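You operate a simulated robot arm through the tools that you are given. There is no shell and no other tool. Be economical: measure what you need, move in short steps, check, and stop when the job is done.

The job below is to be done with a simulated robot arm. You get a single attempt, and the scene is never put back.

JOB
Stop weigher 27, drain it, zero it and set its target to 150 g.
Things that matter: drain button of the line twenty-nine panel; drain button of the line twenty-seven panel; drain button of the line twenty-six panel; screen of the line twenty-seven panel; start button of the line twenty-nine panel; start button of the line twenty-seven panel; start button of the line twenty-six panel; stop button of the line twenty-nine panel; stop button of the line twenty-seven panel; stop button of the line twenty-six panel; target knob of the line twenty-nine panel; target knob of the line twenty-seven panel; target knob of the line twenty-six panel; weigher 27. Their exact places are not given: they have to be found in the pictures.

The check looks at the end state, three seconds after you hand in, the way a careful person would. Anything else that was tipped, shoved, dropped, spilled or broken makes it a failure.

ROBOT AND FRAMES
A 7-joint arm with a fingered hand on a trunk, on a base that drives. Base frame: it is fixed to the floor where the robot stands at the start and does not move with it; the origin is under the middle of the robot, x ahead of it, y to its left, z up. Units: mm, degrees, N and s.
With the tool pointing down near the work surface it reaches from about 340 to 720 mm from the robot's upright axis, wherever it stands. Its first joint turns from -69.0 to 172.0 degrees. Places, roughly: drain button of the line twenty-nine panel [4300, 5200, 900]; drain button of the line twenty-seven panel [700, -100, 900]; drain button of the line twenty-six panel [4000, 4900, 900]; screen of the line twenty-seven panel [600, 0, 1200]; start button of the line twenty-nine panel [4400, 5400, 900]; start button of the line twenty-seven panel [500, 100, 900]; start button of the line twenty-six panel [4200, 5100, 900]; stop button of the line twenty-nine panel [4400, 5300, 900]; stop button of the line twenty-seven panel [600, 0, 900]; stop button of the line twenty-six panel [4100, 5000, 900]; target knob of the line twenty-nine panel [4300, 5300, 1000]; target knob of the line twenty-seven panel [600, 0, 1000]; target knob of the line twenty-six panel [4100, 5000, 1000]; weigher 27 [300, 2100, 2900]; zero button of the line twenty-nine panel [4300, 5300, 900]; zero button of the line twenty-seven panel [700, 0, 900]. Payload 3.4 kg.
The tool frame sits at the grasp point between the pads (the TCP): z along the fingers, y along the line on which they close. The tips reach 25 mm beyond it. The gripper opens to 88 mm. The gripper's body begins 29 mm behind the TCP. The gripper is a hand of 4 fingers: y runs from the thumb to the fingers, the wrist lies at [-13, -97, -162] in the tool frame.
Orientation is told as [roll, pitch, yaw] about the base's x, y, z axes, in that order, counted from this pose: with the fingers straight down and the wrist toward the robot, the tool's x, y and z point along [0, 1, 0], [1, 0, 0] and [0, 0, -1] of the base frame.

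CONTROLS
- The arm moves only by the tool play_rows. Its argument "moves" is a list of rows, each an object (a shift or turn left out is 0) with "translation": the shift along the tool's x, y, z in units of 25 mm (1.0 is 25 mm), a list of three; "turn": the turn, a rotation vector about the tool's x, y, z in units of 5 degrees (1.0 is 5 degrees), a list of three. In form: [{"translation": [x, y, z], "turn": [ax, ay, az]}, ...]. A call has 1 to 8 rows; each row shifts and turns the commanded pose from where the row before left it, along the tool's axes as they then stand. A call with a number of a shift or a turn outside -1 to 1 is refused whole. A row lasts 0.2 s, in which the tool goes at most 50 mm and 8.6 degrees; a call with a longer step from one row to the next is refused whole. A pose out of reach is approached as far as the arm can. The call stops where the force on the tool passes 40 N (or 10 N more than at its start, if that is more) or the arm is blocked; 0.2 s more then pass. In this call time passes only in rows, and 0.2 s behind the last. It gives the time, the measured TCP pose, the force on the tool (base axes), the opening and the grip force at its end, in the units of the frame above (readings bear some noise), with the torque about the TCP (base axes, N m) and any sound that the robot's microphone picked up.
- Cameras (640 x 400 px; columns grow to the right, rows downward): "scene" is now at [135.8, 7.3, 1438.2]; the picture's right is [0.08, -1.00, -0.00], its down [-0.63, -0.05, -0.78] and it looks along [0.77, 0.06, -0.63] (base axes); focal length 274 px, centre (320, 200). "wrist" rides on the gripper at [64, -83, -98] in the tool frame; the picture's right is [-0.62, 0.37, -0.69], its down [-0.71, -0.63, 0.30] and it looks along [-0.32, 0.68, 0.65] (tool axes); focal length 265 px, centre (320, 200).
- get_image(camera): a new picture of that camera. The clock stands still meanwhile.
- raise_lower(by): slides the trunk up (or, below 0, down) by that many mm; the arm and the scene camera ride with it, the base frame stays. It gives what a move gives, with no picture.
- base_move(legs): drives the robot by 1 to 6 legs, each [ahead, left, turn to the left] in mm, mm and degrees, along the robot's own axes; the way and the turn of a leg run together, so that a leg with both is an arc; at most 1500 mm and 180 degrees a leg. The arm and the cameras ride along, it lands a little off, and it stops where it bumps. It gives what a move gives.
- curl_fingers(index, middle, ring, thumb_bend, thumb_turn): sets how far each is bent, from 0 (flat) to 100 (curled in); at 30 the hand is open as for a grip, at 70 the pads meet at the TCP. One left out holds its place. A second passes; each finger stops where it meets its share of the squeeze, and holds until it gets a number again. It is the only way to open and close the hand. It gives what a move gives, with no picture; readings hold the bend of each and the force on the fingers (four entries, about 0 where the hand has none), thumb and palm. thumb_turn goes from beside the hand (0) to across from the fingers (100), as for a grip.
- pan_tilt(pan, tilt): turns the head with the scene camera to pan (to the left, within 86 degrees either way) and tilt (down, from -29 to 69), counted from straight ahead of the robot. It gives what a move gives.
- pixel_to_xyz(camera, pixels): there is no depth. For up to 12 entries [column, row, z] of the newest picture of that camera ("zoom" is the newest enlarged one), the place [x, y] in the base frame at which the ray of that pixel passes the height z, good to about 3 mm. The clock stands still meanwhile.
- zoom(camera, box): a new picture of the part [left, top, right, bottom] of that camera's present view, enlarged. The clock stands still meanwhile.
- finish_job(): hands the job in; it is judged then, once.

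Work in short steps. Measure before you move; look again where a grasp or a placing could have gone wrong, and mend it. You have 80 turns and 68 pictures in all, those below and enlarged ones among them. Open the gripper and draw the arm clear of the work before you hand the job in, unless the task says otherwise; then end with one line.

The tools are called after "Emit:" as a command line: name --argument value ..., lists and objects as JSON in quotes. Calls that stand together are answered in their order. play_rows: Moves the arm, as the interface text tells. Its arguments: {"type":"object","properties":{"moves":{"type":"array"}},"required":["moves"]} The other tools are called the same way: raise_lower (by) slides the trunk up or down; curl_fingers (index, middle, ring, thumb_bend, thumb_turn) moves the fingers one by one; base_move (legs) drives the base; pan_tilt (pan, tilt) turns the head that bears the scene camera; get_image (camera) takes a picture; pixel_to_xyz (camera, pixels) gives the place at which the rays of pixels pass given heights; zoom (camera, box) takes an enlarged picture of a part of a camera's view; finish_job () hands the job in.

At the start:

```text
t: 0.0
eef_pos: [539.4, -103.2, 1185.9]
tcp_rot: [0.1, -0.1, 0.0]
ft_force: [0.0, 0.7, -0.1]
moment: [0.03, -0.03, 0.05]
finger_gap: 87.8
finger_force: 0.2
shape: jaw
bend: [30.0, 30.0, 30.0, 30.0, 98.0]
finger forces: [0.1, 0.0, 0.0, 0.0, 0.0, 0.1]
trunk travel left (down, up): [-750.0, 90.0]
robot x, y, heading: [1.1, -0.2, 0.0]
head pan, tilt: [4.3, 39.2]
```

scene: 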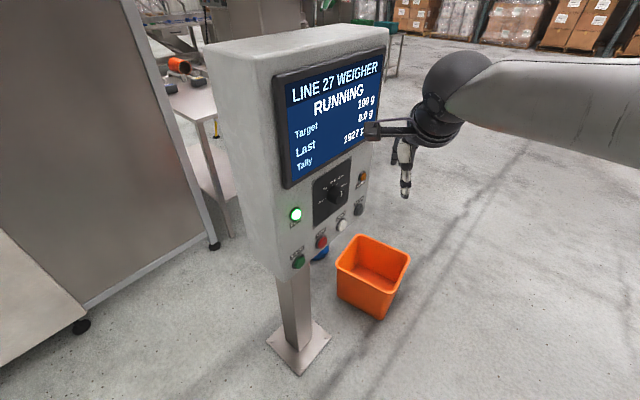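
wrist: 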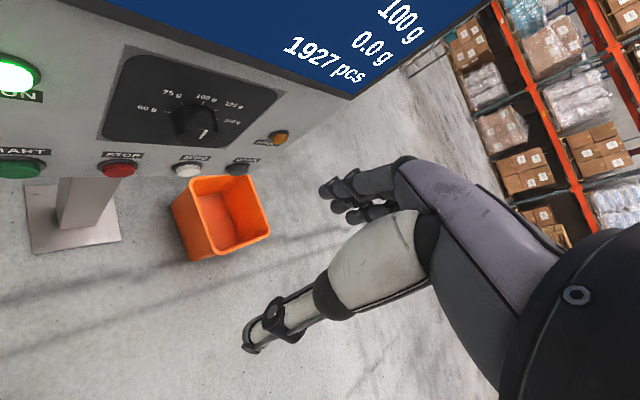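

The panel is at about columns 280-390, rows 60-270 of the scene picture. I enlarge the controls to read the labels.

Emit:
zoom --camera "scene" --box '[270, 150, 400, 280]'

Emit:
zoom --camera "wrist" --box '[0, 30, 300, 217]'

```text
3.08 times, centred on (335, 215) of scene
```

zoom: 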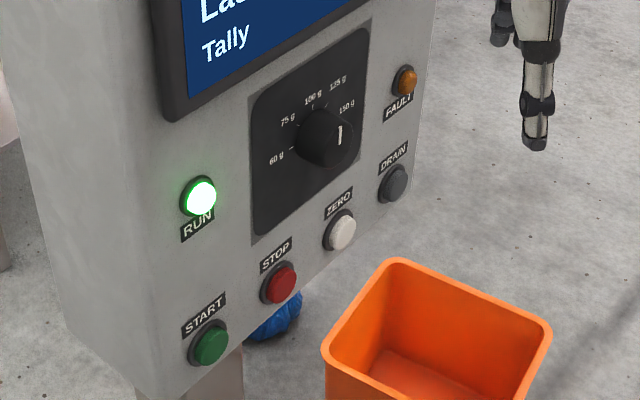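

```text
2.13 times, centred on (150, 124) of wrist
```

zoom: 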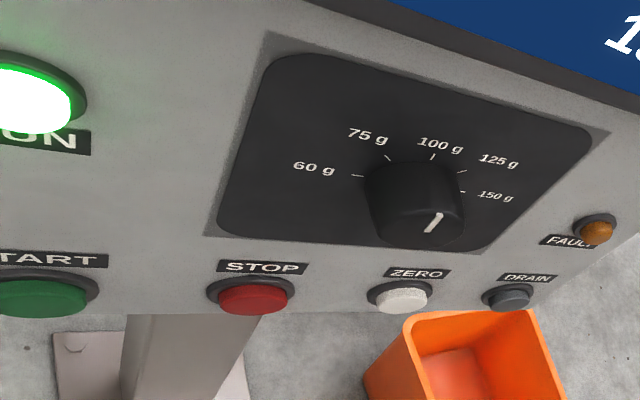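

The four buttons START, STOP, ZERO and DRAIN run left to right under the knob. I cast rays from both cameras to find the panel's geometry.

Emit:
pixel_to_xyz --camera "scene" --pixels '[[299.9, 262.1, 850], [299.9, 262.1, 950], [322.7, 242.6, 850], [322.7, 242.6, 950], [342.1, 225.4, 850], [342.1, 225.4, 950], [359.7, 210.1, 850], [359.7, 210.1, 950], [323, 180, 950], [323, 180, 1050]]'

Emit:
pixel_to_xyz --camera "wrist" --pixels '[[17.6, 170, 850], [17.6, 170, 950], [118.5, 170, 850], [118.5, 170, 950], [189.4, 170.5, 850], [189.4, 170.5, 950], [240.1, 170.5, 850], [240.1, 170.5, 950]]'

```text
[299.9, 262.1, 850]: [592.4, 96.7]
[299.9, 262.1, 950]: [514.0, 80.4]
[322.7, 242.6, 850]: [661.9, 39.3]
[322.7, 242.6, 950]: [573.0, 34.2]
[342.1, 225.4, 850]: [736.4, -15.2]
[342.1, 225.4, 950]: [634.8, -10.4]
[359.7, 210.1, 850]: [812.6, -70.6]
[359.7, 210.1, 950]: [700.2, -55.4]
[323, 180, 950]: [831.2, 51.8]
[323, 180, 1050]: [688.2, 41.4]
```

```text
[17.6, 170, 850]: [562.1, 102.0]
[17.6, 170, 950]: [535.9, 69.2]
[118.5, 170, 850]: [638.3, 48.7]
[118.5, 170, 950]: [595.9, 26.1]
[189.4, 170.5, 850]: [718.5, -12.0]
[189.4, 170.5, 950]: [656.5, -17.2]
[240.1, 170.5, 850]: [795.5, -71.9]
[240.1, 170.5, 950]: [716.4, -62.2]
```

Triangulated button caps are at about START (551,87), STOP (617,37), ZERO (687,-13), DRAIN (756,-63), z≈900. The panel faces (-0.595,-0.804). I back off slightly and start turning the hand to point into the panel, fingers up and thumb below.

Emit:
play_rows --moves '[{"translation": [-0.96, -0.72, 0]}, {"translation": [-0.96, -0.72, 0]}, {"turn": [-0.974, 0.491, -0.491]}, {"turn": [-0.974, 0.491, -0.491]}, {"turn": [-0.974, 0.491, -0.491]}, {"turn": [-0.974, 0.491, -0.491]}, {"turn": [-0.974, 0.491, -0.491]}, {"turn": [-0.974, 0.491, -0.491]}]'

```text
t: 1.8
eef_pos: [502.8, -150.5, 1187.4]
tcp_rot: [11.9, -30.8, 11.9]
ft_force: [0.2, 0.4, -0.4]
moment: [0.0, 0.01, 0.02]
finger_gap: 87.7
finger_force: 0.0
shape: jaw
bend: [30.0, 30.0, 30.0, 30.0, 98.0]
finger forces: [0.0, 0.1, 0.1, 0.0, 0.0, 0.1]
trunk travel left (down, up): [-750.0, 90.0]
robot x, y, heading: [3.3, -1.7, 0.0]
head pan, tilt: [4.3, 39.2]
```

The turn tracks as asked; I continue it.

Emit:
play_rows --moves '[{"turn": [-0.974, 0.491, -0.491]}, {"turn": [-0.974, 0.491, -0.491]}, {"turn": [-0.974, 0.491, -0.491]}, {"turn": [-0.974, 0.491, -0.491]}, {"turn": [-0.974, 0.491, -0.491]}, {"turn": [-0.974, 0.491, -0.491]}]'

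Emit:
play_rows --moves '[{"turn": [-0.974, 0.491, -0.491]}, {"turn": [-0.974, 0.491, -0.491]}, {"turn": [-0.974, 0.491, -0.491]}, {"turn": [-0.974, 0.491, -0.491]}, {"turn": [-0.974, 0.491, -0.491]}]'

Emit:
raise_lower --by -180

Emit:
get_image --camera "scene"

Emit:
get_image --camera "wrist"

```text
t: 3.2
eef_pos: [503.3, -142.4, 1187.2]
tcp_rot: [18.8, -59.0, 21.2]
ft_force: [0.5, -0.1, -0.2]
moment: [0.01, -0.05, 0.0]
finger_gap: 88.0
finger_force: 0.0
shape: jaw
bend: [30.0, 30.0, 30.0, 30.0, 98.0]
finger forces: [0.0, 0.1, 0.0, 0.1, 0.0, 0.1]
out of reach, approached as far as the arm can: row 6
trunk travel left (down, up): [-750.0, 90.0]
robot x, y, heading: [3.5, -4.2, 0.2]
head pan, tilt: [4.3, 39.2]
```

```text
t: 4.4
eef_pos: [503.4, -136.5, 1188.0]
tcp_rot: [18.7, -83.2, 33.9]
ft_force: [0.0, -0.2, 0.5]
moment: [0.02, -0.05, 0.01]
finger_gap: 87.7
finger_force: 0.0
shape: jaw
bend: [30.0, 30.0, 30.0, 30.0, 98.0]
finger forces: [0.0, 0.0, 0.0, 0.0, 0.0, 0.0]
out of reach, approached as far as the arm can: row 1
trunk travel left (down, up): [-750.0, 90.0]
robot x, y, heading: [2.3, 1.5, -0.1]
head pan, tilt: [4.3, 39.2]
```

```text
t: 6.4
eef_pos: [503.6, -136.0, 1008.2]
tcp_rot: [18.4, -83.1, 34.2]
ft_force: [-0.2, -0.3, 0.4]
moment: [-0.02, -0.02, 0.0]
finger_gap: 87.9
finger_force: 0.0
shape: jaw
bend: [30.0, 30.0, 30.0, 30.0, 98.0]
finger forces: [0.0, 0.0, 0.0, 0.1, 0.0, 0.1]
trunk travel left (down, up): [-570.0, 270.0]
robot x, y, heading: [0.2, -1.3, 0.0]
head pan, tilt: [4.3, 39.2]
```

```text
63 pictures are left
```

scene: 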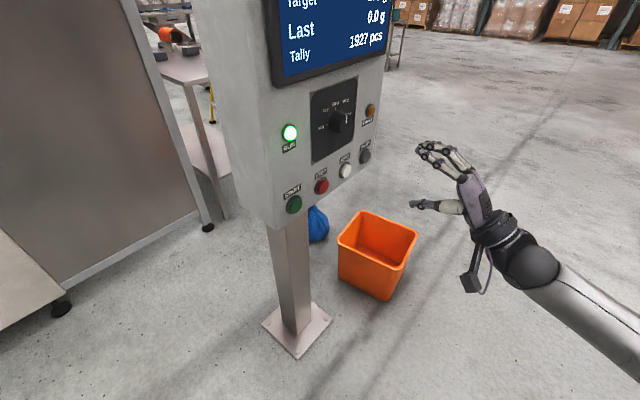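

```text
62 pictures are left
```

wrist: 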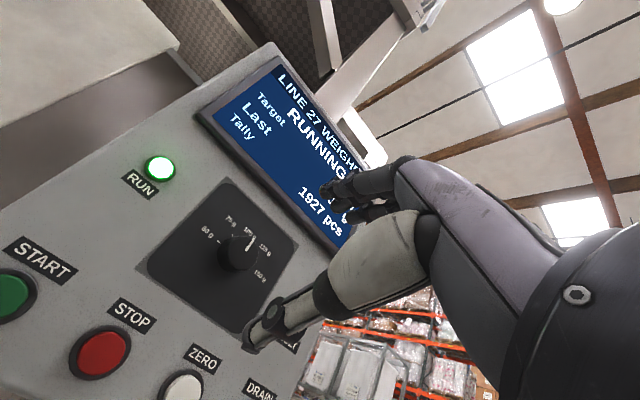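

The hand now points into the panel (about 6° low), wrist camera shows the panel nearly frontally. I form a poker: index and thumb meeting, middle and ring curled, and correct the pitch.

Emit:
curl_fingers --index 70 --middle 100 --ring 100 --thumb_bend 70

Emit:
play_rows --moves '[{"turn": [-0.65, 0, 0]}, {"turn": [-0.65, 0, 0]}]'

Emit:
get_image --camera "wrist"

Emit:
zoom --camera "scene" --box '[270, 80, 530, 240]'

```text
t: 7.4
eef_pos: [502.4, -136.5, 1007.4]
tcp_rot: [18.4, -83.0, 34.1]
ft_force: [0.7, -0.1, 0.2]
moment: [0.0, -0.02, 0.01]
finger_gap: 0.0
finger_force: 0.0
shape: fingers
bend: [70.0, 100.0, 100.0, 70.0, 98.0]
finger forces: [0.1, 0.0, 0.0, 0.0, 0.0, 0.0]
trunk travel left (down, up): [-570.0, 270.0]
robot x, y, heading: [1.3, -1.6, 0.2]
head pan, tilt: [4.3, 39.2]
```

```text
t: 8.0
eef_pos: [502.3, -136.4, 1007.5]
tcp_rot: [88.1, -87.8, -35.8]
ft_force: [0.3, 1.0, -0.8]
moment: [-0.04, 0.03, -0.02]
finger_gap: 0.0
finger_force: 0.1
shape: fingers
bend: [70.0, 100.0, 100.0, 70.0, 98.0]
finger forces: [0.1, 0.0, 0.0, 0.0, 0.0, 0.0]
trunk travel left (down, up): [-570.0, 270.0]
robot x, y, heading: [1.1, -1.7, -0.1]
head pan, tilt: [4.3, 39.2]
```

```text
61 pictures are left
```

wrist: 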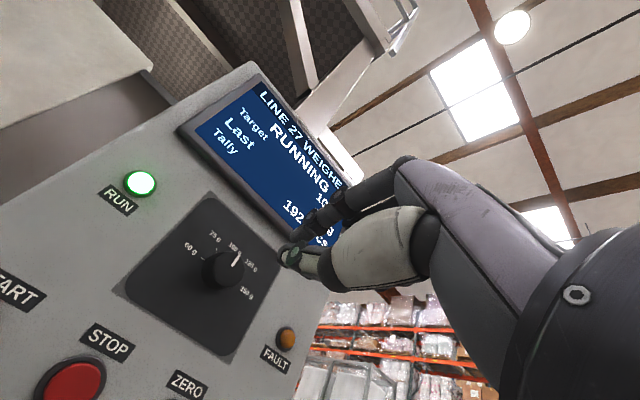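

```text
2.46 times, centred on (400, 160) of scene
```

zoom: 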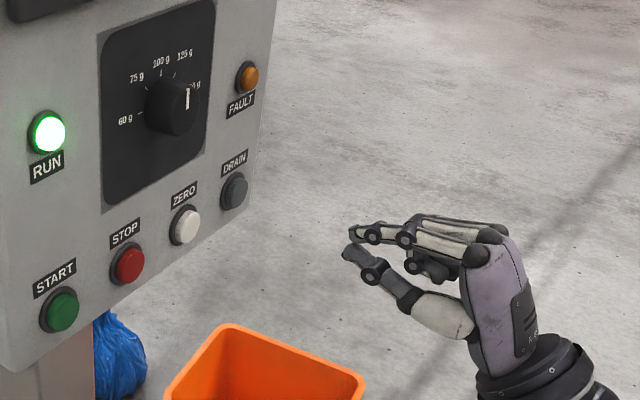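

The pinch is made, tips together at about (352,243) in the enlarged picture. I refine the control positions from the new, lower scene view.

Emit:
pixel_to_xyz --camera "zoom" --pixels '[[63, 310, 900], [129, 265, 900], [186, 226, 900], [235, 190, 900], [177, 105, 1000], [177, 105, 980], [350, 243, 1007]]'

Emit:
pixel_to_xyz --camera "wrist" --pixels '[[73, 382, 880], [73, 382, 900], [73, 382, 920], [235, 265, 1000], [235, 265, 980], [235, 265, 960], [144, 183, 980], [144, 183, 1000], [286, 340, 980], [286, 340, 1000]]'

```text
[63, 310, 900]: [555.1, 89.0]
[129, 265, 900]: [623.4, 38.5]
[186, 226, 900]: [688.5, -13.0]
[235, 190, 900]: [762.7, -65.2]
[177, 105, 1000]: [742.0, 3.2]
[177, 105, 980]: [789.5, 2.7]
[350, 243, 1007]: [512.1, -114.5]
```

```text
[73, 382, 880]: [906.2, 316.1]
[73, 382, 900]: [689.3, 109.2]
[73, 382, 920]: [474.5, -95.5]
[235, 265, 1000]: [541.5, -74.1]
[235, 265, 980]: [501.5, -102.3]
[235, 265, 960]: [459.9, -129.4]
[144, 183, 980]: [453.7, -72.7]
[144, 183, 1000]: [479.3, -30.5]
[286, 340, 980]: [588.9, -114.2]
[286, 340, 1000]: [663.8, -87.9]
```

STOP cap is at about (617,37,903), knob axis about (652,12,1045). I move the tips to about 40 mm before STOP.

Emit:
play_rows --moves '[{"translation": [0.073, -0.693, 0.95]}, {"translation": [0.073, -0.693, 0.95]}, {"translation": [0.073, -0.693, 0.95]}, {"translation": [0.073, -0.693, 0.95]}, {"translation": [0.073, -0.693, 0.95]}, {"translation": [0.073, -0.693, 0.95]}]'

Emit:
get_image --camera "scene"

Emit:
get_image --camera "wrist"

```text
t: 9.4
eef_pos: [576.9, -14.3, 903.0]
tcp_rot: [87.3, -87.8, -34.9]
ft_force: [0.6, 0.4, 1.2]
moment: [0.04, 0.02, 0.0]
finger_gap: 0.1
finger_force: 0.1
shape: fingers
bend: [70.0, 100.0, 100.0, 70.0, 98.0]
finger forces: [0.0, 0.1, 0.1, 0.0, 0.0, 0.0]
trunk travel left (down, up): [-570.0, 270.0]
robot x, y, heading: [2.8, 1.5, 0.4]
head pan, tilt: [4.3, 39.2]
```

```text
59 pictures are left
```

scene: 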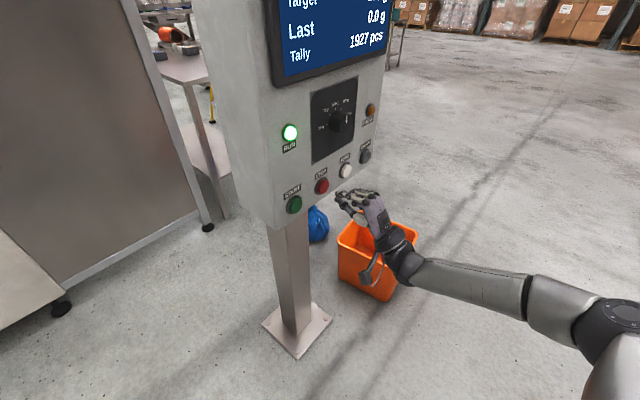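

```text
58 pictures are left
```

wrist: 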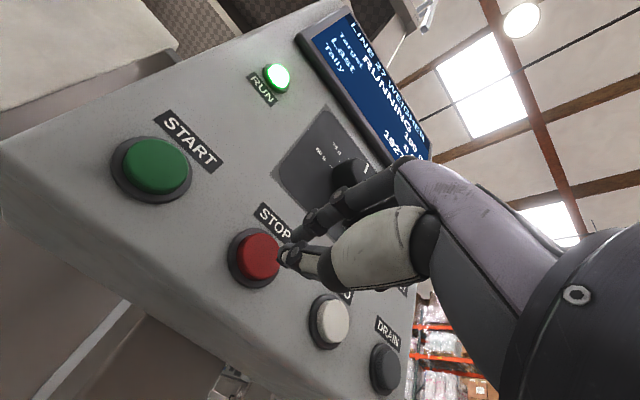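

The wrist view puts STOP at (258,255), exactly on the projected approach line (259,261). I press forward in shrinking steps.

Emit:
play_rows --moves '[{"translation": [0, 0, 0.8]}, {"translation": [0, 0, 0.6]}, {"translation": [0, 0, 0.12]}, {"translation": [0, 0, 0.12]}, {"translation": [0, 0, 0.1]}, {"translation": [0, 0, 0.1]}]'

Emit:
get_image --camera "wrist"

```text
t: 10.8
eef_pos: [605.0, 16.9, 904.6]
tcp_rot: [95.4, -87.9, -43.1]
ft_force: [-18.2, -26.3, -7.0]
moment: [-0.47, 0.32, 0.35]
finger_gap: 0.6
finger_force: 16.1
shape: fingers
bend: [70.0, 100.0, 100.0, 70.0, 97.0]
finger forces: [0.0, 0.0, 0.0, 0.1, 32.2, 0.0]
trunk travel left (down, up): [-570.0, 270.0]
robot x, y, heading: [2.3, -0.5, 0.1]
head pan, tilt: [4.3, 39.2]
heard: click
```

```text
57 pictures are left
```

wrist: 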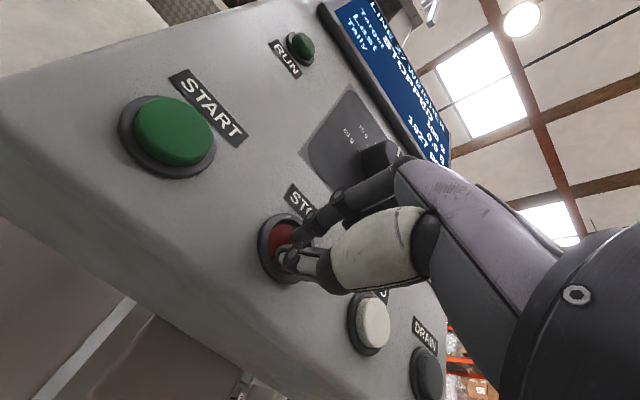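

Click heard, the RUN lamp is out and the screen reads STOPPED. I retreat and move along the panel to DRAIN (about 172 mm to the right).

Emit:
play_rows --moves '[{"translation": [0, 0, -0.9]}, {"translation": [0, 0, -0.8]}, {"translation": [-1, 0, 0]}, {"translation": [-1, 0, 0]}, {"translation": [-1, 0, 0]}]'

Emit:
play_rows --moves '[{"translation": [-1, 0, 0]}, {"translation": [-1, 0, 0]}, {"translation": [-1, 0, 0]}, {"translation": [-0.88, 0, 0]}]'

Emit:
get_image --camera "wrist"

Emit:
get_image --camera "scene"

```text
t: 12.0
eef_pos: [638.8, -55.4, 901.4]
tcp_rot: [88.0, -87.8, -35.6]
ft_force: [-0.2, -0.3, -0.5]
moment: [0.01, -0.02, 0.02]
finger_gap: 0.1
finger_force: 0.1
shape: fingers
bend: [70.0, 100.0, 100.0, 70.0, 98.0]
finger forces: [0.0, 0.0, 0.0, 0.1, 0.0, 0.0]
trunk travel left (down, up): [-570.0, 270.0]
robot x, y, heading: [0.6, 1.4, -0.3]
head pan, tilt: [4.3, 39.2]
```

```text
t: 13.0
eef_pos: [709.6, -114.8, 900.0]
tcp_rot: [87.5, -87.7, -35.2]
ft_force: [0.0, 0.0, -0.1]
moment: [-0.01, 0.02, -0.03]
finger_gap: 0.1
finger_force: 0.1
shape: fingers
bend: [70.0, 100.0, 100.0, 70.0, 98.0]
finger forces: [0.0, 0.0, 0.1, 0.1, 0.1, 0.0]
out of reach, approached as far as the arm can: row 4
trunk travel left (down, up): [-570.0, 270.0]
robot x, y, heading: [-3.3, -0.1, -0.2]
head pan, tilt: [4.3, 39.2]
```

```text
56 pictures are left
```

wrist: 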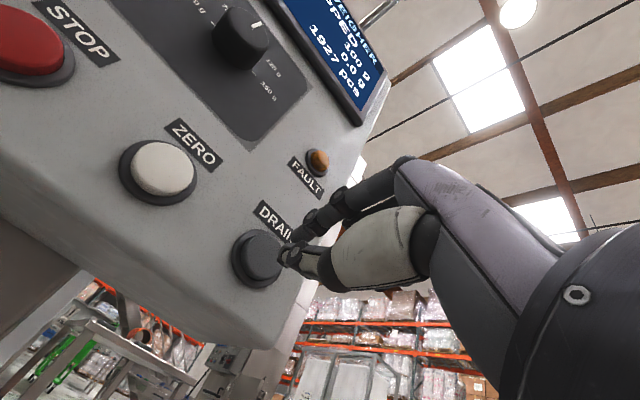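

```text
55 pictures are left
```

scene: 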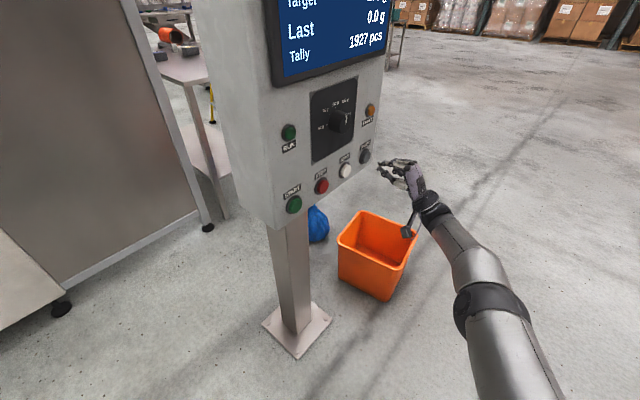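

DRAIN sits at (258,258), aligned, but the arm is at its reach limit. I pull the arm back along the panel and bring the base (100 ahead, 60 right) instead, staying well short of the post and bin.

Emit:
play_rows --moves '[{"translation": [0.93, 0, -0.1]}, {"translation": [0.93, 0, -0.1]}, {"translation": [0.93, 0, -0.1]}, {"translation": [0.93, 0, -0.1]}, {"translation": [0.93, 0, -0.1]}]'

Emit:
base_move --legs '[[100, -60, 0]]'

Emit:
get_image --camera "wrist"

```text
t: 14.2
eef_pos: [611.0, -55.7, 904.1]
tcp_rot: [87.8, -87.9, -35.4]
ft_force: [0.9, -0.3, -0.4]
moment: [-0.01, 0.0, 0.0]
finger_gap: 0.0
finger_force: 0.1
shape: fingers
bend: [70.0, 100.0, 100.0, 70.0, 98.0]
finger forces: [0.0, 0.0, 0.0, 0.1, 0.1, 0.1]
trunk travel left (down, up): [-570.0, 270.0]
robot x, y, heading: [0.1, -0.9, -0.0]
head pan, tilt: [4.3, 39.2]
```

```text
t: 15.4
eef_pos: [710.7, -119.4, 903.9]
tcp_rot: [87.2, -87.7, -35.0]
ft_force: [0.4, -0.5, -0.2]
moment: [-0.02, -0.03, 0.04]
finger_gap: 0.0
finger_force: 0.1
shape: fingers
bend: [70.0, 100.0, 100.0, 70.0, 98.0]
finger forces: [0.0, 0.0, 0.1, 0.1, 0.1, 0.0]
trunk travel left (down, up): [-570.0, 270.0]
robot x, y, heading: [103.0, -61.9, -0.1]
head pan, tilt: [4.3, 39.2]
```

```text
54 pictures are left
```

wrist: 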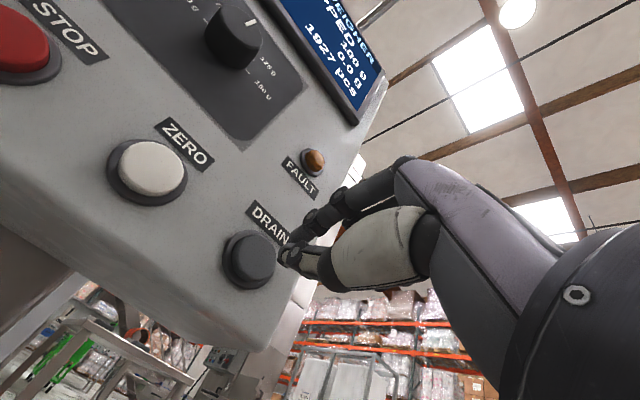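

DRAIN at (249,259) is about 46 mm before the tips; I press.

Emit:
play_rows --moves '[{"translation": [0.08, 0, 0.9]}, {"translation": [0, 0, 0.76]}, {"translation": [0, 0, 0.12]}, {"translation": [0, 0, 0.12]}, {"translation": [0, 0, 0.1]}, {"translation": [0, 0, 0.1]}, {"translation": [0, 0, 0.1]}]'

Emit:
get_image --camera "wrist"

```text
t: 17.0
eef_pos: [739.6, -82.2, 905.5]
tcp_rot: [95.8, -87.6, -43.7]
ft_force: [-23.2, -30.2, -7.7]
moment: [-0.49, 0.26, 0.37]
finger_gap: 0.1
finger_force: 20.1
shape: fingers
bend: [70.0, 100.0, 100.0, 70.0, 96.0]
finger forces: [1.6, 0.0, 0.0, 0.1, 37.4, 0.0]
trunk travel left (down, up): [-570.0, 270.0]
robot x, y, heading: [99.1, -60.4, -0.2]
head pan, tilt: [4.3, 39.2]
heard: click
```

```text
53 pictures are left
```

wrist: 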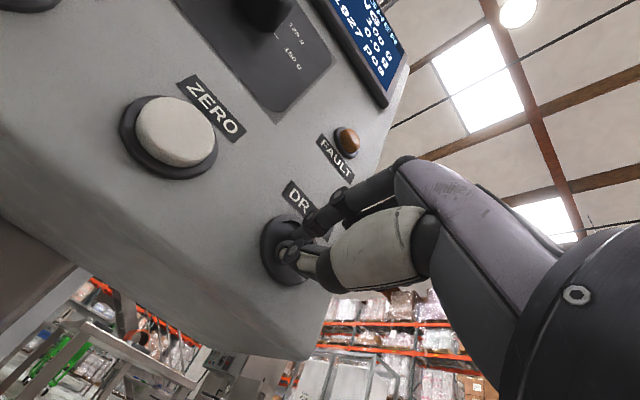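

Click heard. I look at the screen while still pressing, in case draining needs a hold.

Emit:
pan_tilt --pan 10 --tilt 15

Emit:
get_image --camera "scene"

```text
t: 17.9
eef_pos: [740.3, -81.5, 905.2]
tcp_rot: [97.6, -87.8, -45.4]
ft_force: [-26.3, -34.0, -9.0]
moment: [-0.58, 0.32, 0.39]
finger_gap: 0.1
finger_force: 21.9
shape: fingers
bend: [70.0, 100.0, 100.0, 70.0, 97.0]
finger forces: [0.9, 0.0, 0.0, 0.0, 42.2, 0.0]
trunk travel left (down, up): [-570.0, 270.0]
robot x, y, heading: [99.3, -57.7, -0.2]
head pan, tilt: [10.0, 15.0]
```

```text
52 pictures are left
```

scene: 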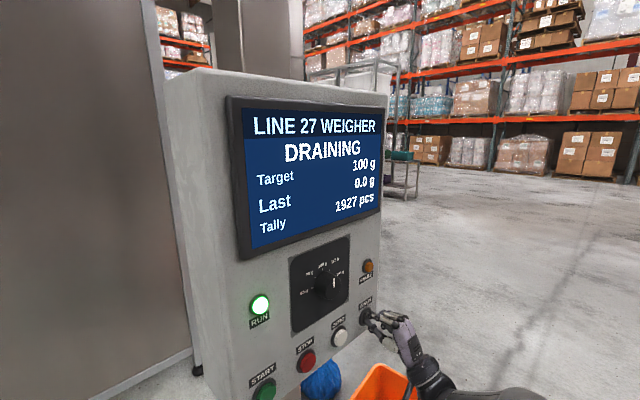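

The screen says DRAINING. I hold on for some seconds and look whether it ends by itself.

Emit:
play_rows --moves '[{"translation": [0, 0, 0]}, {"translation": [0, 0, 0]}, {"translation": [0, 0, 0]}, {"translation": [0, 0, 0]}, {"translation": [0, 0, 0]}, {"translation": [0, 0, 0]}, {"translation": [0, 0, 0]}, {"translation": [0, 0, 0]}]'

Emit:
zoom --camera "scene" --box '[220, 80, 400, 400]'

```text
t: 19.7
eef_pos: [740.3, -80.4, 906.9]
tcp_rot: [97.7, -87.6, -45.7]
ft_force: [-26.9, -35.1, -8.8]
moment: [-0.58, 0.37, 0.42]
finger_gap: 0.2
finger_force: 22.2
shape: fingers
bend: [70.0, 100.0, 100.0, 70.0, 97.0]
finger forces: [0.9, 0.1, 0.0, 0.0, 42.7, 0.1]
trunk travel left (down, up): [-570.0, 270.0]
robot x, y, heading: [100.8, -60.9, -0.3]
head pan, tilt: [10.0, 15.0]
```

```text
1.25 times, centred on (310, 240) of scene
```

zoom: 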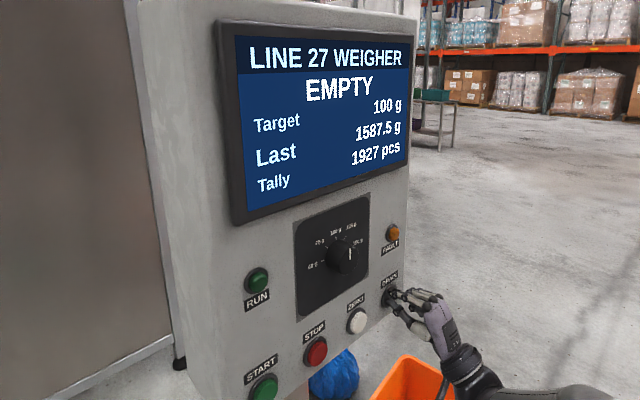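

Now EMPTY. I retreat and go 87 mm left to ZERO.

Emit:
play_rows --moves '[{"translation": [0, 0, -0.9]}, {"translation": [0, 0, -0.8]}, {"translation": [0.87, 0, 0]}, {"translation": [0.87, 0, 0]}, {"translation": [0.87, 0, 0]}, {"translation": [0.87, 0, 0]}]'

Emit:
get_image --camera "wrist"

```text
t: 21.1
eef_pos: [645.8, -52.4, 907.7]
tcp_rot: [87.3, -87.8, -35.1]
ft_force: [-0.2, 0.2, 0.0]
moment: [-0.01, 0.01, -0.01]
finger_gap: 0.0
finger_force: 0.1
shape: fingers
bend: [70.0, 100.0, 100.0, 70.0, 98.0]
finger forces: [0.0, 0.0, 0.2, 0.1, 0.0, 0.0]
trunk travel left (down, up): [-570.0, 270.0]
robot x, y, heading: [102.6, -63.3, 0.1]
head pan, tilt: [10.0, 15.0]
```

```text
50 pictures are left
```

wrist: 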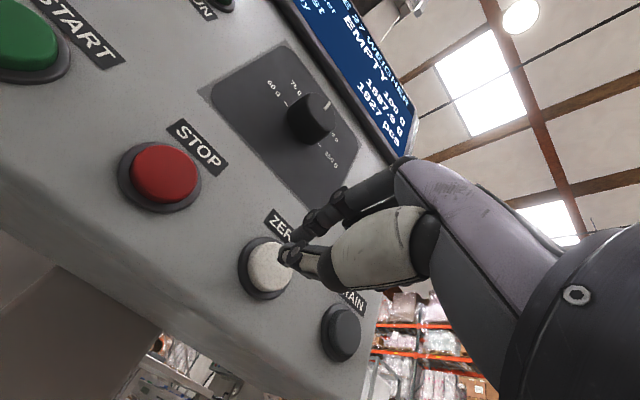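

ZERO at (269,268) lies about 7 mm to tool -x; I correct and press.

Emit:
play_rows --moves '[{"translation": [-0.26, 0, 0.6]}, {"translation": [0, 0, 0.6]}, {"translation": [0, 0, 0.2]}, {"translation": [0, 0, 0.12]}, {"translation": [0, 0, 0.12]}, {"translation": [0, 0, 0.1]}, {"translation": [0, 0, 0.1]}, {"translation": [0, 0, 0.1]}]'

Emit:
zoom --camera "scene" --box '[220, 80, 400, 400]'

```text
t: 22.4
eef_pos: [673.6, -38.2, 908.9]
tcp_rot: [95.1, -87.6, -43.3]
ft_force: [-50.2, -65.3, -11.5]
moment: [-0.55, 0.31, 0.82]
finger_gap: 0.0
finger_force: 48.6
shape: fingers
bend: [70.0, 100.0, 100.0, 71.0, 96.0]
finger forces: [18.2, 0.0, 0.0, 0.0, 79.3, 0.0]
trunk travel left (down, up): [-570.0, 270.0]
robot x, y, heading: [94.5, -57.3, -0.3]
head pan, tilt: [10.0, 15.0]
heard: click
stopped in row 6: the force on the tool passed its limit at 42 N (the readings are from after the stop); the commanded pose is now the measured one
```

```text
1.25 times, centred on (310, 240) of scene
```

zoom: 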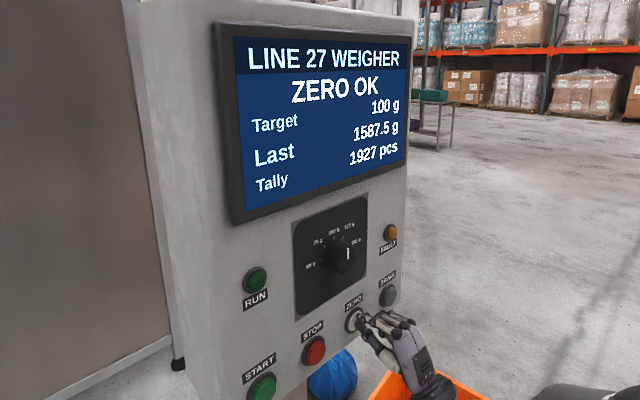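

ZERO OK. I retreat and rise to the knob's height, well off the panel.

Emit:
play_rows --moves '[{"translation": [0, 0, -1]}, {"translation": [0, 0, -1]}, {"translation": [0, 0, -1]}, {"translation": [0, 0, -1]}, {"translation": [0.5, 0.9, 0]}, {"translation": [0.5, 0.9, 0]}, {"translation": [0.5, 0.9, 0]}, {"translation": [0.4, 0.9, 0]}]'

Emit:
play_rows --moves '[{"translation": [0, 0.9, 0]}, {"translation": [0, 0.9, 0]}]'

Emit:
curl_fingers --index 40 --middle 40 --ring 100 --thumb_bend 40

Emit:
get_image --camera "wrist"

Emit:
zoom --camera "scene" --box '[250, 200, 450, 325]'

```text
t: 24.2
eef_pos: [581.7, -78.9, 1000.6]
tcp_rot: [85.4, -87.7, -33.2]
ft_force: [0.3, 0.5, -0.3]
moment: [0.0, 0.02, -0.02]
finger_gap: 0.1
finger_force: 0.0
shape: fingers
bend: [70.0, 100.0, 100.0, 70.0, 97.0]
finger forces: [0.0, 0.0, 0.0, 0.0, 0.0, 0.0]
trunk travel left (down, up): [-570.0, 270.0]
robot x, y, heading: [97.7, -61.1, -0.5]
head pan, tilt: [10.0, 15.0]
```

```text
t: 24.8
eef_pos: [580.4, -83.6, 1046.3]
tcp_rot: [84.4, -87.7, -32.3]
ft_force: [-0.6, -0.5, 0.0]
moment: [0.02, 0.01, -0.01]
finger_gap: 0.0
finger_force: 0.0
shape: fingers
bend: [70.0, 100.0, 100.0, 70.0, 97.0]
finger forces: [0.0, 0.0, 0.0, 0.0, 0.1, 0.1]
trunk travel left (down, up): [-570.0, 270.0]
robot x, y, heading: [97.3, -61.9, -0.1]
head pan, tilt: [10.0, 15.0]
```

```text
t: 25.8
eef_pos: [579.8, -82.9, 1046.5]
tcp_rot: [85.0, -87.6, -33.0]
ft_force: [-0.5, 0.4, -0.9]
moment: [-0.01, -0.01, -0.05]
finger_gap: 63.1
finger_force: 0.0
shape: fingers
bend: [40.0, 40.0, 100.0, 40.0, 97.0]
finger forces: [0.0, 0.0, 0.0, 0.1, 0.0, 0.1]
trunk travel left (down, up): [-570.0, 270.0]
robot x, y, heading: [99.0, -61.4, -0.4]
head pan, tilt: [10.0, 15.0]
```

```text
48 pictures are left
```

wrist: 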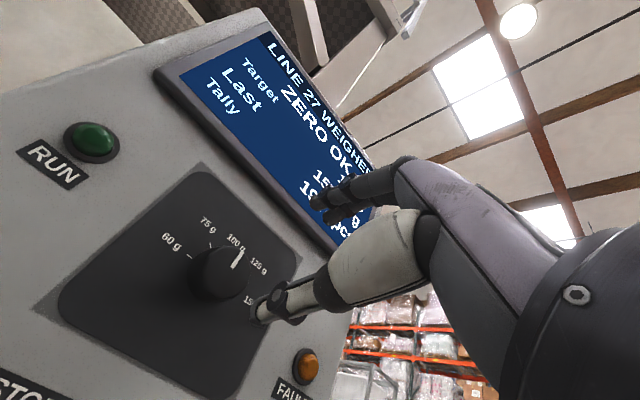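

```text
3.20 times, centred on (350, 262) of scene
```

zoom: 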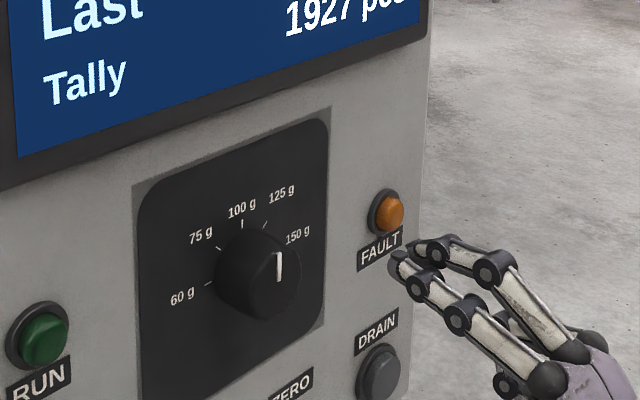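

ZERO OK, target still 100 g. I enlarge the knob in the wrist view to check alignment: the axis should appear near (235,268) if I am centred.

Emit:
zoom --camera "wrist" --box '[130, 190, 320, 340]'

```text
2.67 times, centred on (225, 265) of wrist
```

zoom: 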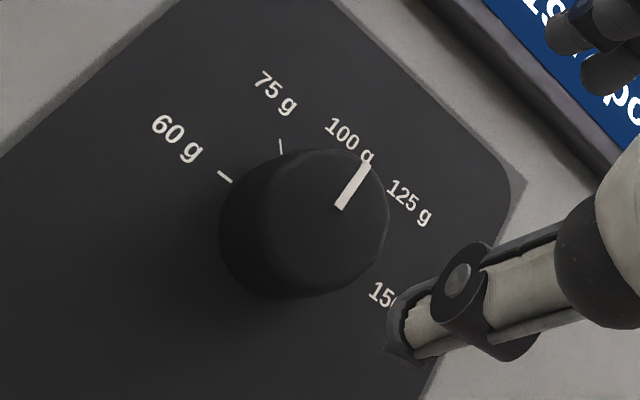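

The knob's front centre appears at (227,273), so I need about 4 mm lower. I lower and pre-turn the hand counter-clockwise in free space so the clockwise turn ends in the present known-reachable pose.

Emit:
play_rows --moves '[{"translation": [0, -0.16, 0], "turn": [0, 0, -1]}, {"turn": [0, 0, -1]}, {"turn": [0, 0, -1]}, {"turn": [0, 0, -1]}, {"turn": [0, 0, -1]}, {"turn": [0, 0, -1]}, {"turn": [0, 0, -1]}, {"turn": [0, 0, -1]}]'

Emit:
play_rows --moves '[{"turn": [0, 0, -1]}, {"turn": [0, 0, -1]}, {"turn": [0, 0, -1]}, {"turn": [0, 0, -1]}, {"turn": [0, 0, -1]}, {"turn": [0, 0, -1]}]'

Emit:
get_image --camera "wrist"

Emit:
get_image --camera "scene"

```text
t: 27.6
eef_pos: [583.1, -80.2, 1040.2]
tcp_rot: [-89.7, -52.3, 141.6]
ft_force: [-0.3, 0.2, -0.3]
moment: [-0.03, 0.01, 0.0]
finger_gap: 63.1
finger_force: 0.0
shape: fingers
bend: [40.0, 40.0, 100.0, 40.0, 97.0]
finger forces: [0.1, 0.0, 0.0, 0.0, 0.0, 0.1]
trunk travel left (down, up): [-570.0, 270.0]
robot x, y, heading: [99.9, -60.9, -0.4]
head pan, tilt: [10.0, 15.0]
```

```text
t: 29.0
eef_pos: [581.7, -80.8, 1039.1]
tcp_rot: [-89.8, -22.3, 142.0]
ft_force: [-0.3, 1.4, -0.2]
moment: [0.01, -0.01, 0.0]
finger_gap: 63.1
finger_force: 0.1
shape: fingers
bend: [40.0, 40.0, 100.0, 40.0, 97.0]
finger forces: [0.0, 0.0, 0.1, 0.0, 0.1, 0.0]
trunk travel left (down, up): [-570.0, 270.0]
robot x, y, heading: [98.0, -58.5, -0.2]
head pan, tilt: [10.0, 15.0]
```

```text
45 pictures are left
```

wrist: 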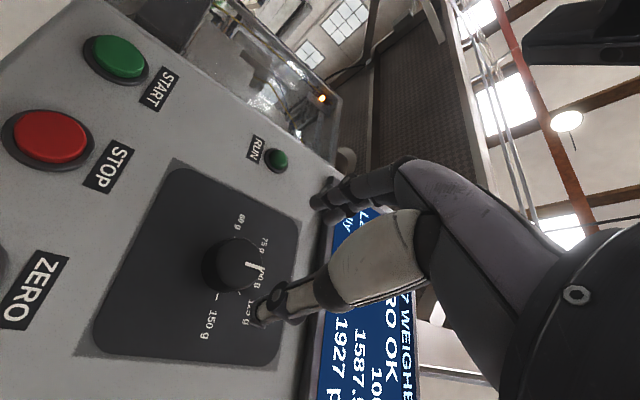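

```text
44 pictures are left
```

scene: 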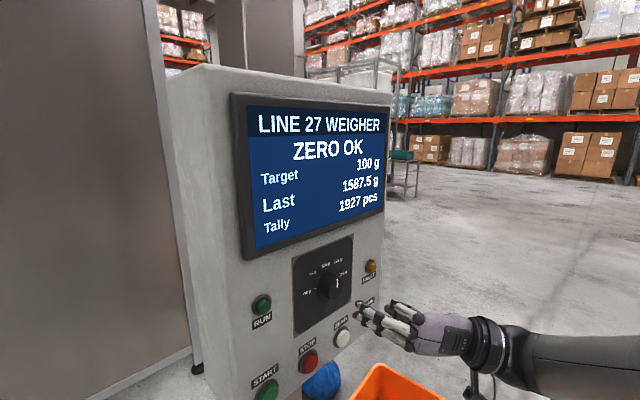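

The turned pose (70° ccw) is reachable. I check the knob's alignment in this view.

Emit:
zoom --camera "wrist" --box '[130, 190, 320, 340]'

```text
2.67 times, centred on (225, 265) of wrist
```

zoom: 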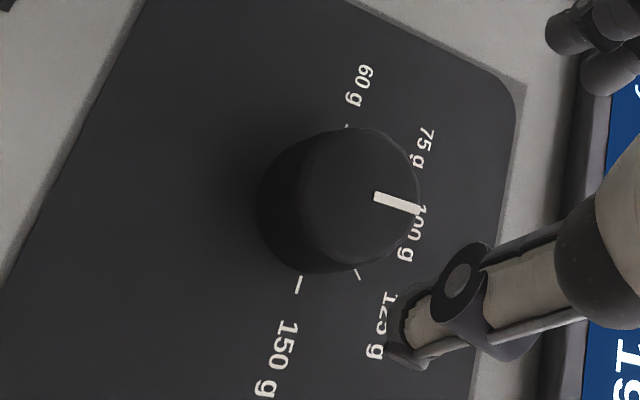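

Residual is about 2.5 mm along tool +y. I advance 78 mm over the knob, hand open 63 mm around the ~38 mm knob.

Emit:
play_rows --moves '[{"translation": [0, 0.1, 0.8]}, {"translation": [0, 0, 0.8]}, {"translation": [0, 0, 0.6]}, {"translation": [0, 0, 0.5]}, {"translation": [0, 0, 0.4]}]'

Emit:
get_image --camera "wrist"

Emit:
zoom --camera "scene" --box '[250, 200, 450, 325]'

```text
t: 30.2
eef_pos: [629.6, -18.8, 1041.5]
tcp_rot: [-89.8, -22.3, 141.9]
ft_force: [0.1, -0.6, -0.5]
moment: [0.0, 0.0, 0.03]
finger_gap: 63.3
finger_force: 0.0
shape: fingers
bend: [40.0, 40.0, 100.0, 40.0, 97.0]
finger forces: [0.0, 0.0, 0.1, 0.0, 0.1, 0.0]
trunk travel left (down, up): [-570.0, 270.0]
robot x, y, heading: [97.3, -59.8, -0.1]
head pan, tilt: [10.0, 15.0]
```

```text
42 pictures are left
```

wrist: 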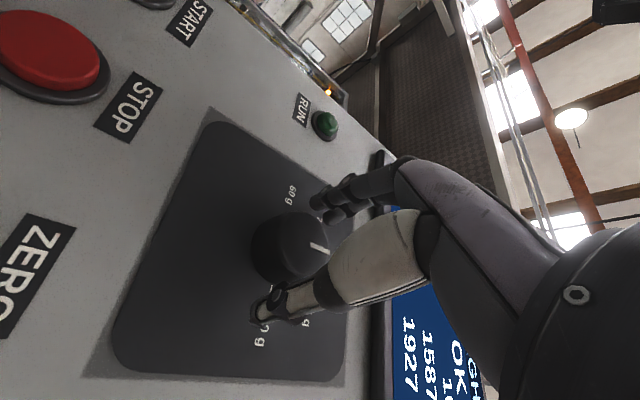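

```text
3.20 times, centred on (350, 262) of scene
```

zoom: 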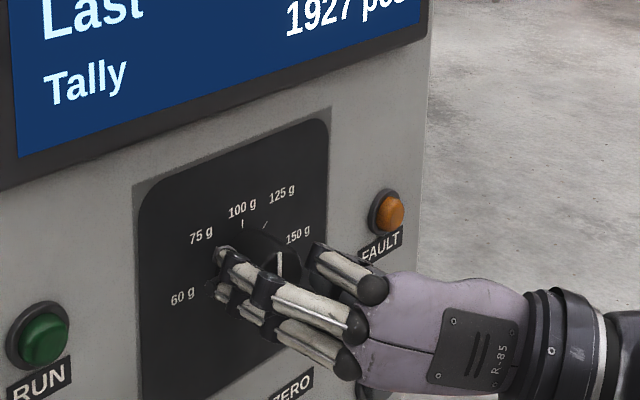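

The fingers straddle the knob. I go 8 mm deeper and close gently on it.

Emit:
play_rows --moves '[{"translation": [0, 0, 0.16]}, {"translation": [0, 0, 0.16]}]'

Emit:
curl_fingers --index 70 --middle 70 --thumb_bend 70

Emit:
get_image --camera "wrist"

Emit:
zoom --camera "scene" --box '[250, 200, 450, 325]'

```text
t: 30.8
eef_pos: [635.4, -11.5, 1041.4]
tcp_rot: [-89.8, -22.2, 141.9]
ft_force: [0.2, -0.3, 0.4]
moment: [0.0, 0.02, -0.02]
finger_gap: 63.4
finger_force: 0.1
shape: fingers
bend: [40.0, 40.0, 100.0, 40.0, 97.0]
finger forces: [0.0, 0.0, 0.0, 0.0, 0.1, 0.0]
trunk travel left (down, up): [-570.0, 270.0]
robot x, y, heading: [99.6, -54.1, -0.2]
head pan, tilt: [10.0, 15.0]
```

```text
t: 31.8
eef_pos: [632.3, -11.9, 1042.5]
tcp_rot: [-89.9, -22.2, 142.1]
ft_force: [-5.4, 4.4, 6.0]
moment: [0.14, -0.08, 0.15]
finger_gap: 32.5
finger_force: 12.2
shape: fingers
bend: [54.0, 60.0, 100.0, 56.0, 97.0]
finger forces: [9.1, 7.9, 0.0, 0.0, 8.4, 0.0]
trunk travel left (down, up): [-570.0, 270.0]
robot x, y, heading: [96.1, -57.7, -0.1]
head pan, tilt: [10.0, 15.0]
```

```text
40 pictures are left
```

wrist: 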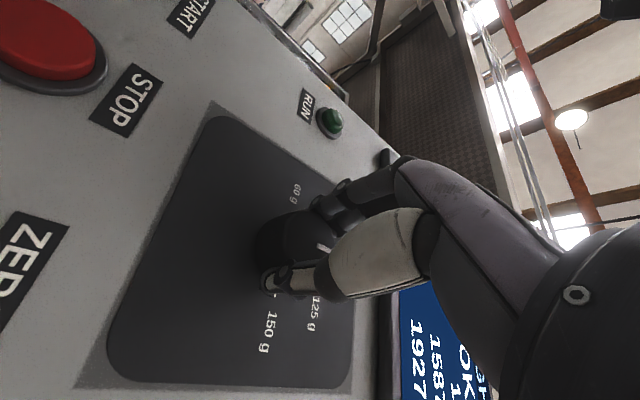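

```text
3.20 times, centred on (350, 262) of scene
```

zoom: 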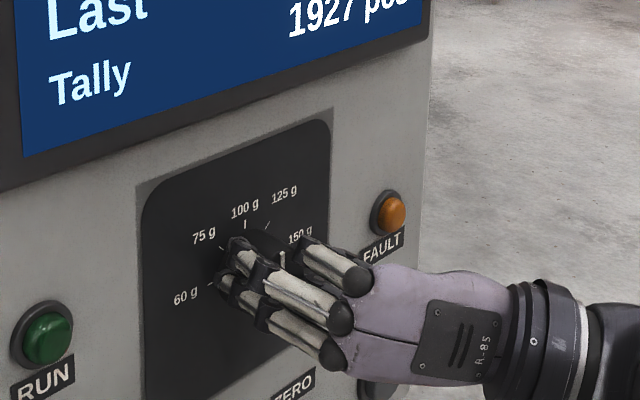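

The knob is held with about 12 N. I turn clockwise 30° and look.

Emit:
play_rows --moves '[{"turn": [0, 0, 1]}, {"turn": [0, 0, 1]}, {"turn": [0, 0, 1]}, {"turn": [0, 0, 1]}, {"turn": [0, 0, 1]}, {"turn": [0, 0, 1]}]'

Emit:
zoom --camera "scene" --box '[220, 90, 450, 330]'

Emit:
get_image --camera "wrist"

```text
t: 33.2
eef_pos: [632.1, -11.0, 1041.4]
tcp_rot: [-89.8, -52.2, 141.8]
ft_force: [-1.0, 2.3, 8.2]
moment: [0.17, -0.07, 0.03]
finger_gap: 32.8
finger_force: 13.3
shape: fingers
bend: [54.0, 60.0, 100.0, 57.0, 97.0]
finger forces: [8.2, 8.0, 0.0, 0.0, 9.1, 0.1]
trunk travel left (down, up): [-570.0, 270.0]
robot x, y, heading: [97.7, -62.1, -0.3]
head pan, tilt: [10.0, 15.0]
```

```text
1.67 times, centred on (335, 210) of scene
```

zoom: 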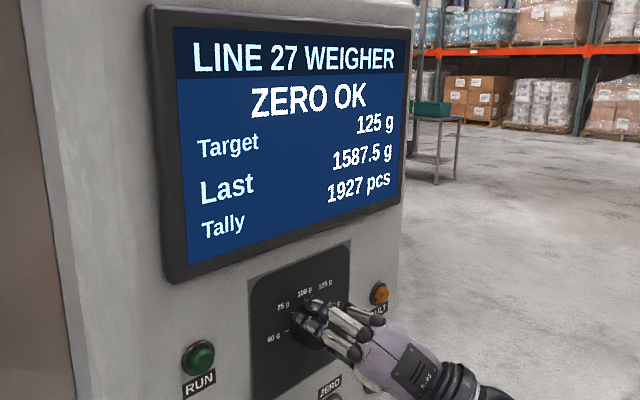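

```text
37 pictures are left
```

wrist: 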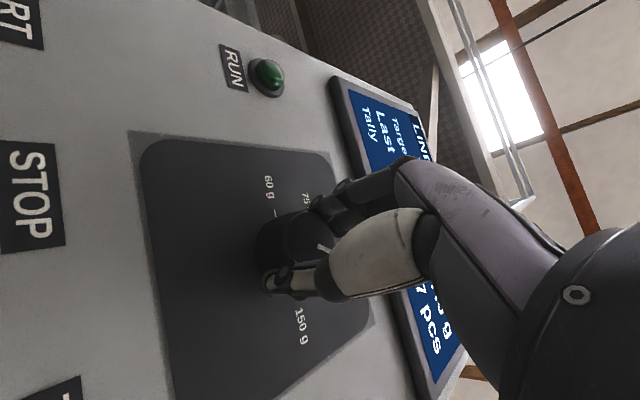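

Target now reads 125 g. I continue clockwise 40° more.

Emit:
play_rows --moves '[{"turn": [0, 0, 1]}, {"turn": [0, 0, 1]}, {"turn": [0, 0, 1]}, {"turn": [0, 0, 1]}, {"turn": [0, 0, 1]}, {"turn": [0, 0, 1]}, {"turn": [0, 0, 1]}, {"turn": [0, 0, 1]}]'

Emit:
zoom --camera "scene" --box '[220, 90, 450, 330]'

Emit:
zoom --camera "wrist" --box '[150, 150, 400, 340]'

```text
t: 35.0
eef_pos: [632.9, -12.1, 1041.3]
tcp_rot: [85.2, -87.7, -33.3]
ft_force: [1.7, -2.2, 4.4]
moment: [0.02, 0.02, -0.09]
finger_gap: 32.6
finger_force: 12.4
shape: fingers
bend: [55.0, 61.0, 100.0, 56.0, 96.0]
finger forces: [7.3, 6.9, 0.0, 0.0, 10.6, 0.0]
trunk travel left (down, up): [-570.0, 270.0]
robot x, y, heading: [100.2, -56.7, -0.0]
head pan, tilt: [10.0, 15.0]
```

```text
1.67 times, centred on (335, 210) of scene
```

zoom: 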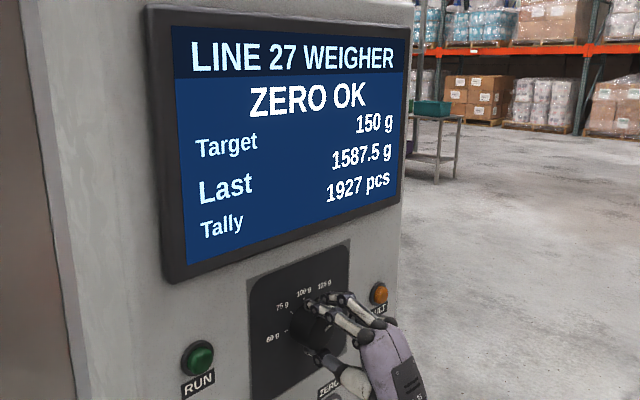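

```text
2.11 times, centred on (275, 245) of wrist
```

zoom: 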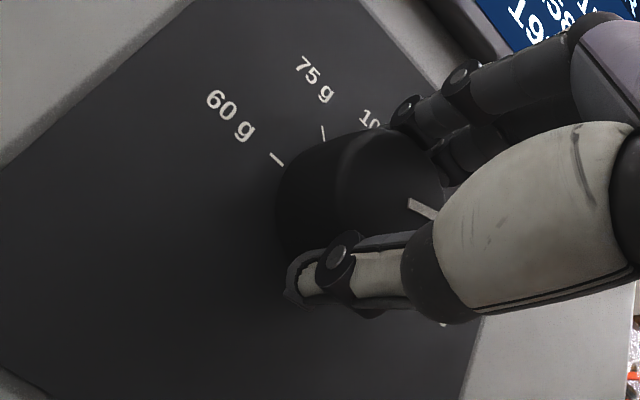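

Target reads 150 g. I open the hand and draw back straight, then check.

Emit:
curl_fingers --index 38 --middle 38 --thumb_bend 38

Emit:
play_rows --moves '[{"translation": [0, 0, -0.6]}, {"translation": [0, 0, -1]}, {"translation": [0, 0, -1]}, {"translation": [0, 0, -1]}, {"translation": [0, 0, -1]}, {"translation": [0, 0, -1]}, {"translation": [0, 0, -1]}]'

Emit:
get_image --camera "scene"

Emit:
zoom --camera "wrist" --box '[60, 150, 310, 340]'

```text
t: 36.0
eef_pos: [633.6, -12.0, 1040.7]
tcp_rot: [84.9, -87.7, -32.9]
ft_force: [0.4, 0.2, -0.6]
moment: [0.01, -0.02, -0.02]
finger_gap: 67.3
finger_force: 0.1
shape: fingers
bend: [38.0, 38.0, 100.0, 38.0, 97.0]
finger forces: [0.1, 0.1, 0.0, 0.1, 0.0, 0.1]
trunk travel left (down, up): [-570.0, 270.0]
robot x, y, heading: [95.2, -58.3, -0.2]
head pan, tilt: [10.0, 15.0]
```

```text
t: 37.6
eef_pos: [532.7, -142.8, 1040.8]
tcp_rot: [85.6, -87.7, -33.6]
ft_force: [0.1, 0.2, -0.2]
moment: [-0.02, 0.02, -0.01]
finger_gap: 67.4
finger_force: 0.1
shape: fingers
bend: [38.0, 38.0, 100.0, 38.0, 97.0]
finger forces: [0.0, 0.1, 0.0, 0.0, 0.0, 0.0]
trunk travel left (down, up): [-570.0, 270.0]
robot x, y, heading: [102.1, -63.9, -0.1]
head pan, tilt: [10.0, 15.0]
```

```text
34 pictures are left
```

scene: 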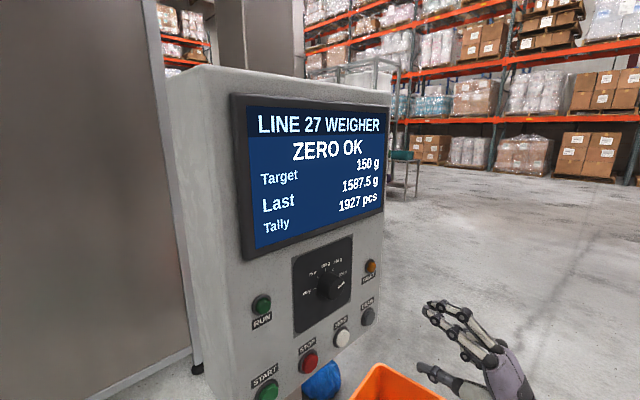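

```text
2.11 times, centred on (185, 245) of wrist
```

zoom: 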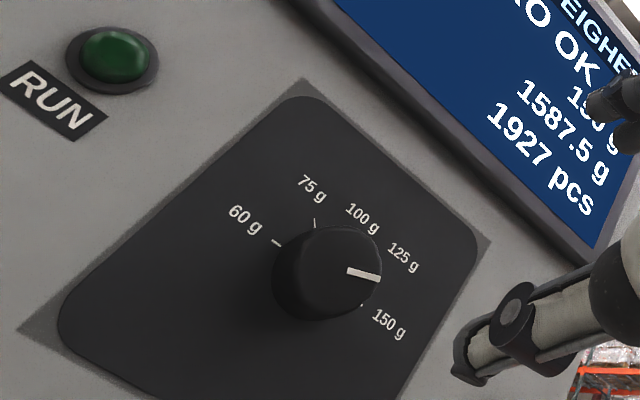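

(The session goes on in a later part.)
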